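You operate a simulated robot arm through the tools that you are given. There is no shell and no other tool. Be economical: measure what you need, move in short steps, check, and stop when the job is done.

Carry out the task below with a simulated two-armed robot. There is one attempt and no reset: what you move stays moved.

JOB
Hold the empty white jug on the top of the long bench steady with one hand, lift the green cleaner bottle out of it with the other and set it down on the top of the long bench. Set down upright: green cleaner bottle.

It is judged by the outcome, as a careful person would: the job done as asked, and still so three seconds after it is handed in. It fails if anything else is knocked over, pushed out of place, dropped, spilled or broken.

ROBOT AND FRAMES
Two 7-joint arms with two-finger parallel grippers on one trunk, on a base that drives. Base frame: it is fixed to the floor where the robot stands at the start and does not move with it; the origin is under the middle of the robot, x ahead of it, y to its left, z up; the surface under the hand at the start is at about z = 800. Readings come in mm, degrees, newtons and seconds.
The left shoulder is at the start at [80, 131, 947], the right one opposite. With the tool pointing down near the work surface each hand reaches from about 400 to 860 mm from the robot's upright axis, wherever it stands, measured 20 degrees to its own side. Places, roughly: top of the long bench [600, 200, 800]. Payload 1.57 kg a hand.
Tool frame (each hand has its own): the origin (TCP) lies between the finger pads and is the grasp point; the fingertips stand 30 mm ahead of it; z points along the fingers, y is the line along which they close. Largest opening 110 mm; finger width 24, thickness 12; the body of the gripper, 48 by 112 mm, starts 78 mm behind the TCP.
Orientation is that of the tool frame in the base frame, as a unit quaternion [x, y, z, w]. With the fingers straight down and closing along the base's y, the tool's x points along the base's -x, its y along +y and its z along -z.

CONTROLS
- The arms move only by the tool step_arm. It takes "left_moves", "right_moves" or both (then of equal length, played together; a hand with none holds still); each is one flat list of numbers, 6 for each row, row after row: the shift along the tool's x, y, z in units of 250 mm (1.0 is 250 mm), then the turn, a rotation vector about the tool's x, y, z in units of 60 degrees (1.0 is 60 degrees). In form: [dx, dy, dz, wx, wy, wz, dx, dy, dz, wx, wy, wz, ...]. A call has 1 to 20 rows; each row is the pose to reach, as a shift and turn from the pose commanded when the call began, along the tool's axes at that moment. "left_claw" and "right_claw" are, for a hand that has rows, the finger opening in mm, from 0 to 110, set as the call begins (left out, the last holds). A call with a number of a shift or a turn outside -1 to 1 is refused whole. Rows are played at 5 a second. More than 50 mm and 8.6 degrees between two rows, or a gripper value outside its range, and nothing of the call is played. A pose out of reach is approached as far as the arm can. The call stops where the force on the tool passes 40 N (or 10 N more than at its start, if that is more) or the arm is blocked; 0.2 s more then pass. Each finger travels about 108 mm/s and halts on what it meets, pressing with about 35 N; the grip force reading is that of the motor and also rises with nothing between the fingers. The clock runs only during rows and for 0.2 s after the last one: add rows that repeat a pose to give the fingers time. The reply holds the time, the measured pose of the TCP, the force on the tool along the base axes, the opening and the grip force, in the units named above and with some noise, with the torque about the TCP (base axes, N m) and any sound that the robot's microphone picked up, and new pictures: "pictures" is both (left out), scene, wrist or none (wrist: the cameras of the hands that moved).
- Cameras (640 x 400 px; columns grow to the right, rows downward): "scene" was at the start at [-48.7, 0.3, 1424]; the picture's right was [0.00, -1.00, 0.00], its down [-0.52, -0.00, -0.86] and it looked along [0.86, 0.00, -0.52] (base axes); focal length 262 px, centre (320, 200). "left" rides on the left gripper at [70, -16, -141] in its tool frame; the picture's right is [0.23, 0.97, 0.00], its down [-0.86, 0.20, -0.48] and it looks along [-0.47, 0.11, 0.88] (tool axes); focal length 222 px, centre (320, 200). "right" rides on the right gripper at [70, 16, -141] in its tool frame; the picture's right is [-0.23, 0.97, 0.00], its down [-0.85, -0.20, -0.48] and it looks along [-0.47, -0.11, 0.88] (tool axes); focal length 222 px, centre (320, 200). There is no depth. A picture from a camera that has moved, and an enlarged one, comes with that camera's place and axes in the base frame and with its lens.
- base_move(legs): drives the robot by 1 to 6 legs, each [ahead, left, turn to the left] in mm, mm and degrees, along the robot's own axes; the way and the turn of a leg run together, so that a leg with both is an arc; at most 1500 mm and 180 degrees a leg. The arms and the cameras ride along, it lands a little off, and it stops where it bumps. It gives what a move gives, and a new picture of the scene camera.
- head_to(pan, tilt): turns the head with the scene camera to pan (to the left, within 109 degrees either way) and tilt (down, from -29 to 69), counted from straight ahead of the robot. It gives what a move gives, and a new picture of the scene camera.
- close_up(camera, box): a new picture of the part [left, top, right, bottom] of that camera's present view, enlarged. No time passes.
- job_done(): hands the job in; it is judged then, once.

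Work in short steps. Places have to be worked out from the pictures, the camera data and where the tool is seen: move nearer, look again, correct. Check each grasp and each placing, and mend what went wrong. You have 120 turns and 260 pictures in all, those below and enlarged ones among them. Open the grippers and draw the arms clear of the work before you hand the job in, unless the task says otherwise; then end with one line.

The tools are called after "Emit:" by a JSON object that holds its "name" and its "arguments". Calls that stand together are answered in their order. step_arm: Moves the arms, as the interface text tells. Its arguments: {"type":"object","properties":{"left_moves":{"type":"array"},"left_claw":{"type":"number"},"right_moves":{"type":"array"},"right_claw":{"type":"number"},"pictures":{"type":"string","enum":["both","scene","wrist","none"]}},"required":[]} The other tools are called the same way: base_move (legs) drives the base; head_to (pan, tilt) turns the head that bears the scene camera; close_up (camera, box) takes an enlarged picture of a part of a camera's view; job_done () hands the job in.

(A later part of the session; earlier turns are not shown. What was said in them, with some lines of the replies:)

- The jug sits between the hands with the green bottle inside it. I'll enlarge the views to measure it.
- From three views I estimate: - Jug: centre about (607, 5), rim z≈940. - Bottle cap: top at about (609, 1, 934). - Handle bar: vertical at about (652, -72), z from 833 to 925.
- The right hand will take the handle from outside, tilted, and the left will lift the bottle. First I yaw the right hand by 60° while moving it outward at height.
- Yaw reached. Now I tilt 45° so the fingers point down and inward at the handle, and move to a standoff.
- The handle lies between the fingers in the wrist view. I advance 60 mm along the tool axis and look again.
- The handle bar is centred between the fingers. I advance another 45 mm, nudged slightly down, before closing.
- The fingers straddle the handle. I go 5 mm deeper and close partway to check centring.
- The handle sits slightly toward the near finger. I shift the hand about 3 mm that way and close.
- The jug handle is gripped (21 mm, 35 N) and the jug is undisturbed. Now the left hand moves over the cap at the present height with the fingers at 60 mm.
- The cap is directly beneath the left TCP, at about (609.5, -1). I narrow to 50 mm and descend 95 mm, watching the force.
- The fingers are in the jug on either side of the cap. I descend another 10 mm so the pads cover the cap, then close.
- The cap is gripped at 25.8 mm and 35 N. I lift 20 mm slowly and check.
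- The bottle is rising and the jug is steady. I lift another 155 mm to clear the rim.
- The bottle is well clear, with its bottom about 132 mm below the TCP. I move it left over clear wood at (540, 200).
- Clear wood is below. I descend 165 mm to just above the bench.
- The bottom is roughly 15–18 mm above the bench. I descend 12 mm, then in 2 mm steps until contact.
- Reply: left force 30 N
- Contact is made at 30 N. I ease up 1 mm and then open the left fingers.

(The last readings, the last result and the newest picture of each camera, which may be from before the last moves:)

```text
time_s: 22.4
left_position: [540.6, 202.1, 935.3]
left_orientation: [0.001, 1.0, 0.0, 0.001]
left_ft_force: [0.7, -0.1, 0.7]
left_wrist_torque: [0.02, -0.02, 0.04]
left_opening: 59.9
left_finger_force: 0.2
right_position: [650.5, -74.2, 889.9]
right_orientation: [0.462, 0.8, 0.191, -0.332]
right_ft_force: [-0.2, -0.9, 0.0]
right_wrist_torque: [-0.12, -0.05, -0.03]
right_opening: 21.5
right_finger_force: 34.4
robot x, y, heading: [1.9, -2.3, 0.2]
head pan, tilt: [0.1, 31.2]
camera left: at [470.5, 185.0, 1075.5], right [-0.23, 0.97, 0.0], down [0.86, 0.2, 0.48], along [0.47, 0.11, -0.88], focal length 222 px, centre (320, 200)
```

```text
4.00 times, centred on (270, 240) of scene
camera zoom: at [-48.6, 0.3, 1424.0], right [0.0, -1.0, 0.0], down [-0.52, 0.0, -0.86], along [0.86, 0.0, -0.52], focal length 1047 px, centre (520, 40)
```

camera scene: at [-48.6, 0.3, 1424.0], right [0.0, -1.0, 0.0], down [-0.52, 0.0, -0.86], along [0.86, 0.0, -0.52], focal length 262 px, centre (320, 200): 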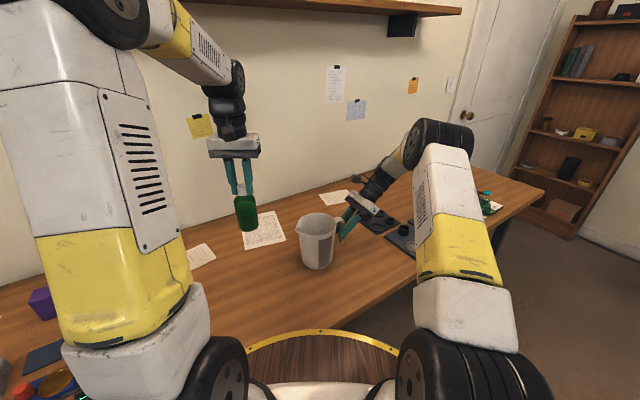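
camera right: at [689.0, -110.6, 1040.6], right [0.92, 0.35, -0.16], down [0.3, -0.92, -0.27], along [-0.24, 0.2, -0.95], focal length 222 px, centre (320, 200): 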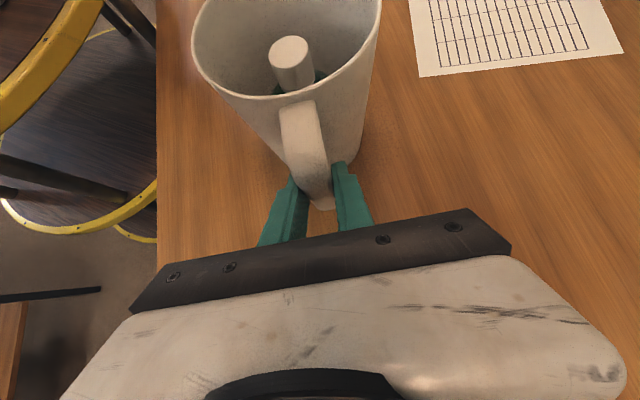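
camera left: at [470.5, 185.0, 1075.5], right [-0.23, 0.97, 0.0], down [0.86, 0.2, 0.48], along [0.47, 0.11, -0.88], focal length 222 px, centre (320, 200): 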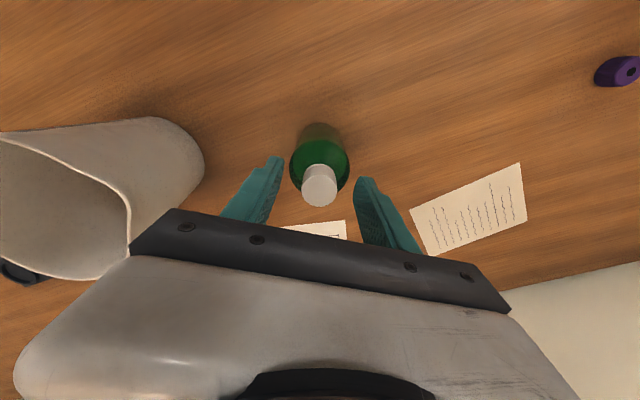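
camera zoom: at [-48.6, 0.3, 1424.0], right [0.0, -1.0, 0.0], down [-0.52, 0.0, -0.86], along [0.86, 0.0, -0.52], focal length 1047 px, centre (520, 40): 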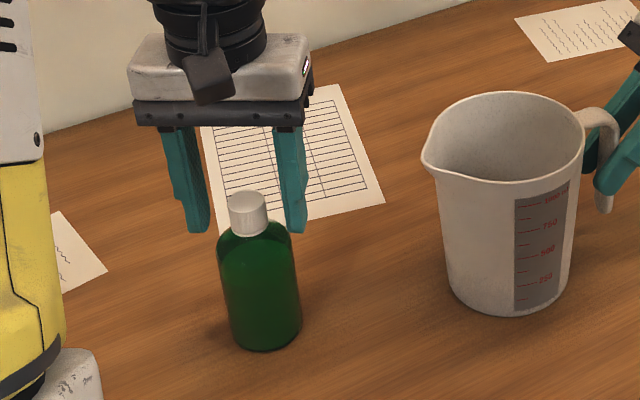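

The bottle stands free. I raise the left hand straight up, then release the handle with the right.

Emit:
{"name": "step_arm", "arguments": {"left_moves": [0, 0, -0.1, 0, 0, 0, 0, 0, -0.2, 0, 0, 0, 0, 0, -0.3, 0, 0, 0, 0, 0, -0.4, 0, 0, 0, 0, 0, -0.5, 0, 0, 0], "pictures": "none"}}

Emit:
{"name": "step_arm", "arguments": {"right_moves": [0, 0, 0, 0, 0, 0, 0, 0, 0, 0, 0, 0, 0, 0, 0, 0, 0, 0], "right_claw": 40, "pictures": "none"}}

Emit:
{"name": "close_up", "arguments": {"camera": "scene", "box": [220, 170, 380, 290]}}

Emit:
{"name": "close_up", "arguments": {"camera": "right", "box": [220, 60, 420, 240]}}

```text
time_s: 23.6
left_position: [539.2, 201.9, 1059.6]
left_orientation: [0.0, 1.0, 0.0, 0.001]
left_ft_force: [-0.4, -0.5, 0.3]
left_wrist_torque: [0.02, 0.01, 0.03]
left_opening: 59.9
left_finger_force: 0.0
right_position: [650.5, -74.2, 890.3]
right_orientation: [0.462, 0.8, 0.191, -0.331]
right_ft_force: [-0.3, 0.2, 1.0]
right_wrist_torque: [-0.05, -0.02, 0.04]
right_opening: 21.3
right_finger_force: 34.8
robot x, y, heading: [0.9, 1.9, 0.2]
head pan, tilt: [0.1, 31.2]
```

```text
time_s: 24.4
left_position: [539.9, 201.9, 1059.5]
left_orientation: [0.0, 1.0, 0.001, -0.001]
left_ft_force: [-0.2, -0.5, 0.0]
left_wrist_torque: [-0.02, 0.01, -0.01]
left_opening: 60.2
left_finger_force: 0.0
right_position: [650.5, -73.7, 891.1]
right_orientation: [0.462, 0.8, 0.191, -0.331]
right_ft_force: [0.5, 0.6, -0.8]
right_wrist_torque: [-0.01, 0.01, -0.02]
right_opening: 39.9
right_finger_force: 0.1
robot x, y, heading: [-0.4, -2.6, -0.0]
head pan, tilt: [0.1, 31.2]
```

```text
3.33 times, centred on (300, 230) of scene
camera zoom: at [-48.6, 0.3, 1424.0], right [0.0, -1.0, 0.0], down [-0.52, 0.0, -0.86], along [0.86, 0.0, -0.52], focal length 873 px, centre (387, 100)
```

zoom: 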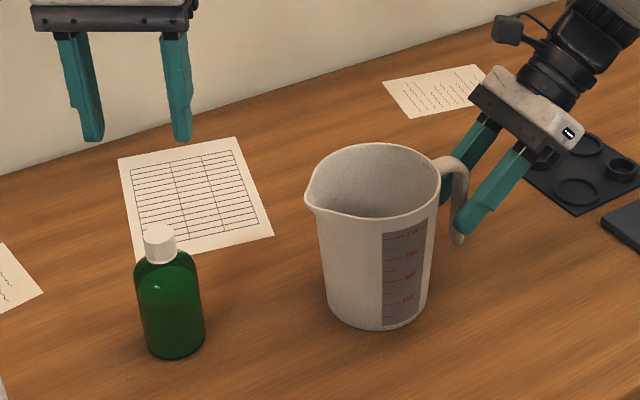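

```text
2.22 times, centred on (320, 150) of right
camera zoom: at [689.0, -110.4, 1040.5], right [0.92, 0.35, -0.16], down [0.3, -0.92, -0.27], along [-0.24, 0.2, -0.95], focal length 494 px, centre (320, 311)
```

zoom: 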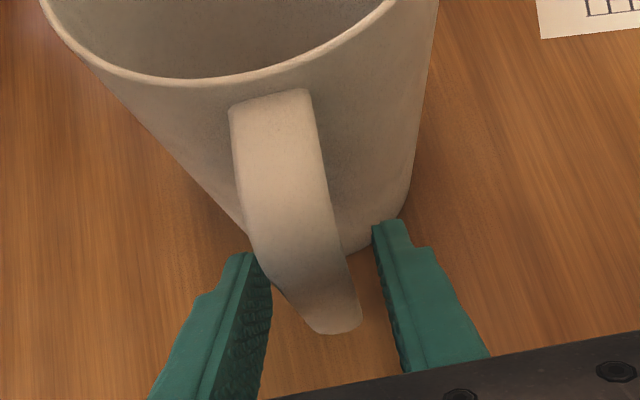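

The handle is free of both fingers and the jug stands in place. I withdraw the right hand straight back along its axis.

Emit:
{"name": "step_arm", "arguments": {"right_moves": [0, 0, -0.06, 0, 0, 0, 0, 0, -0.16, 0, 0, 0, 0, 0, -0.3, 0, 0, 0, 0, 0, -0.44, 0, 0, 0, 0, 0, -0.5, 0, 0, 0, 0, 0, -0.5, 0, 0, 0], "right_claw": 60, "pictures": "scene"}}

Emit:
{"name": "close_up", "arguments": {"camera": "scene", "box": [210, 170, 410, 290]}}

```text
time_s: 25.8
left_position: [540.0, 201.5, 1060.6]
left_orientation: [-0.001, 1.0, 0.0, 0.0]
left_ft_force: [-0.6, -0.4, 0.8]
left_wrist_torque: [0.0, 0.01, -0.01]
left_opening: 60.3
left_finger_force: 0.0
right_position: [692.6, -150.2, 979.5]
right_orientation: [0.462, 0.8, 0.191, -0.332]
right_ft_force: [-0.4, -0.1, 1.0]
right_wrist_torque: [-0.01, -0.04, 0.02]
right_opening: 60.0
right_finger_force: 0.1
robot x, y, heading: [-2.0, 3.0, -0.1]
head pan, tilt: [0.1, 31.2]
camera scene: at [-48.6, 0.3, 1424.0], right [0.0, -1.0, 0.0], down [-0.52, 0.0, -0.86], along [0.86, 0.0, -0.52], focal length 262 px, centre (320, 200)
```

scene: 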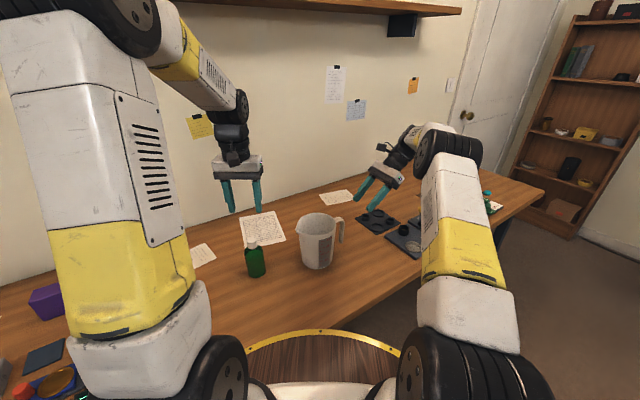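

```text
3.20 times, centred on (310, 230) of scene
camera zoom: at [-48.6, 0.3, 1424.0], right [0.0, -1.0, 0.0], down [-0.52, 0.0, -0.86], along [0.86, 0.0, -0.52], focal length 838 px, centre (352, 104)
```

zoom: 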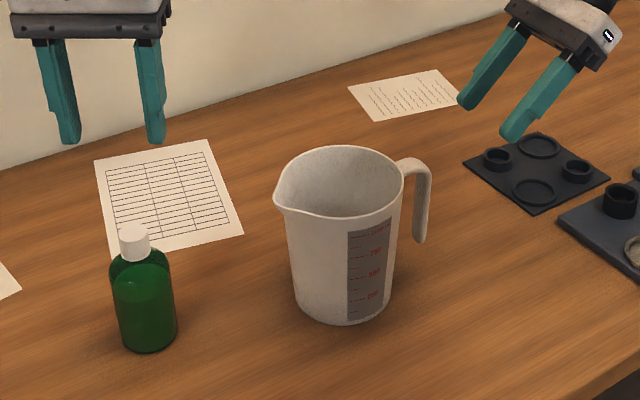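

The bottle stands upright on the bench, the jug stands where it was, and both hands are open and clear. I hand the job in.

Emit:
{"name": "job_done", "arguments": {}}

```text
The job is handed in.
```

The right hand held the white jug by its handle while the left lifted out the green cleaner bottle and set it upright on the long bench; the jug stayed in place and nothing else was disturbed.
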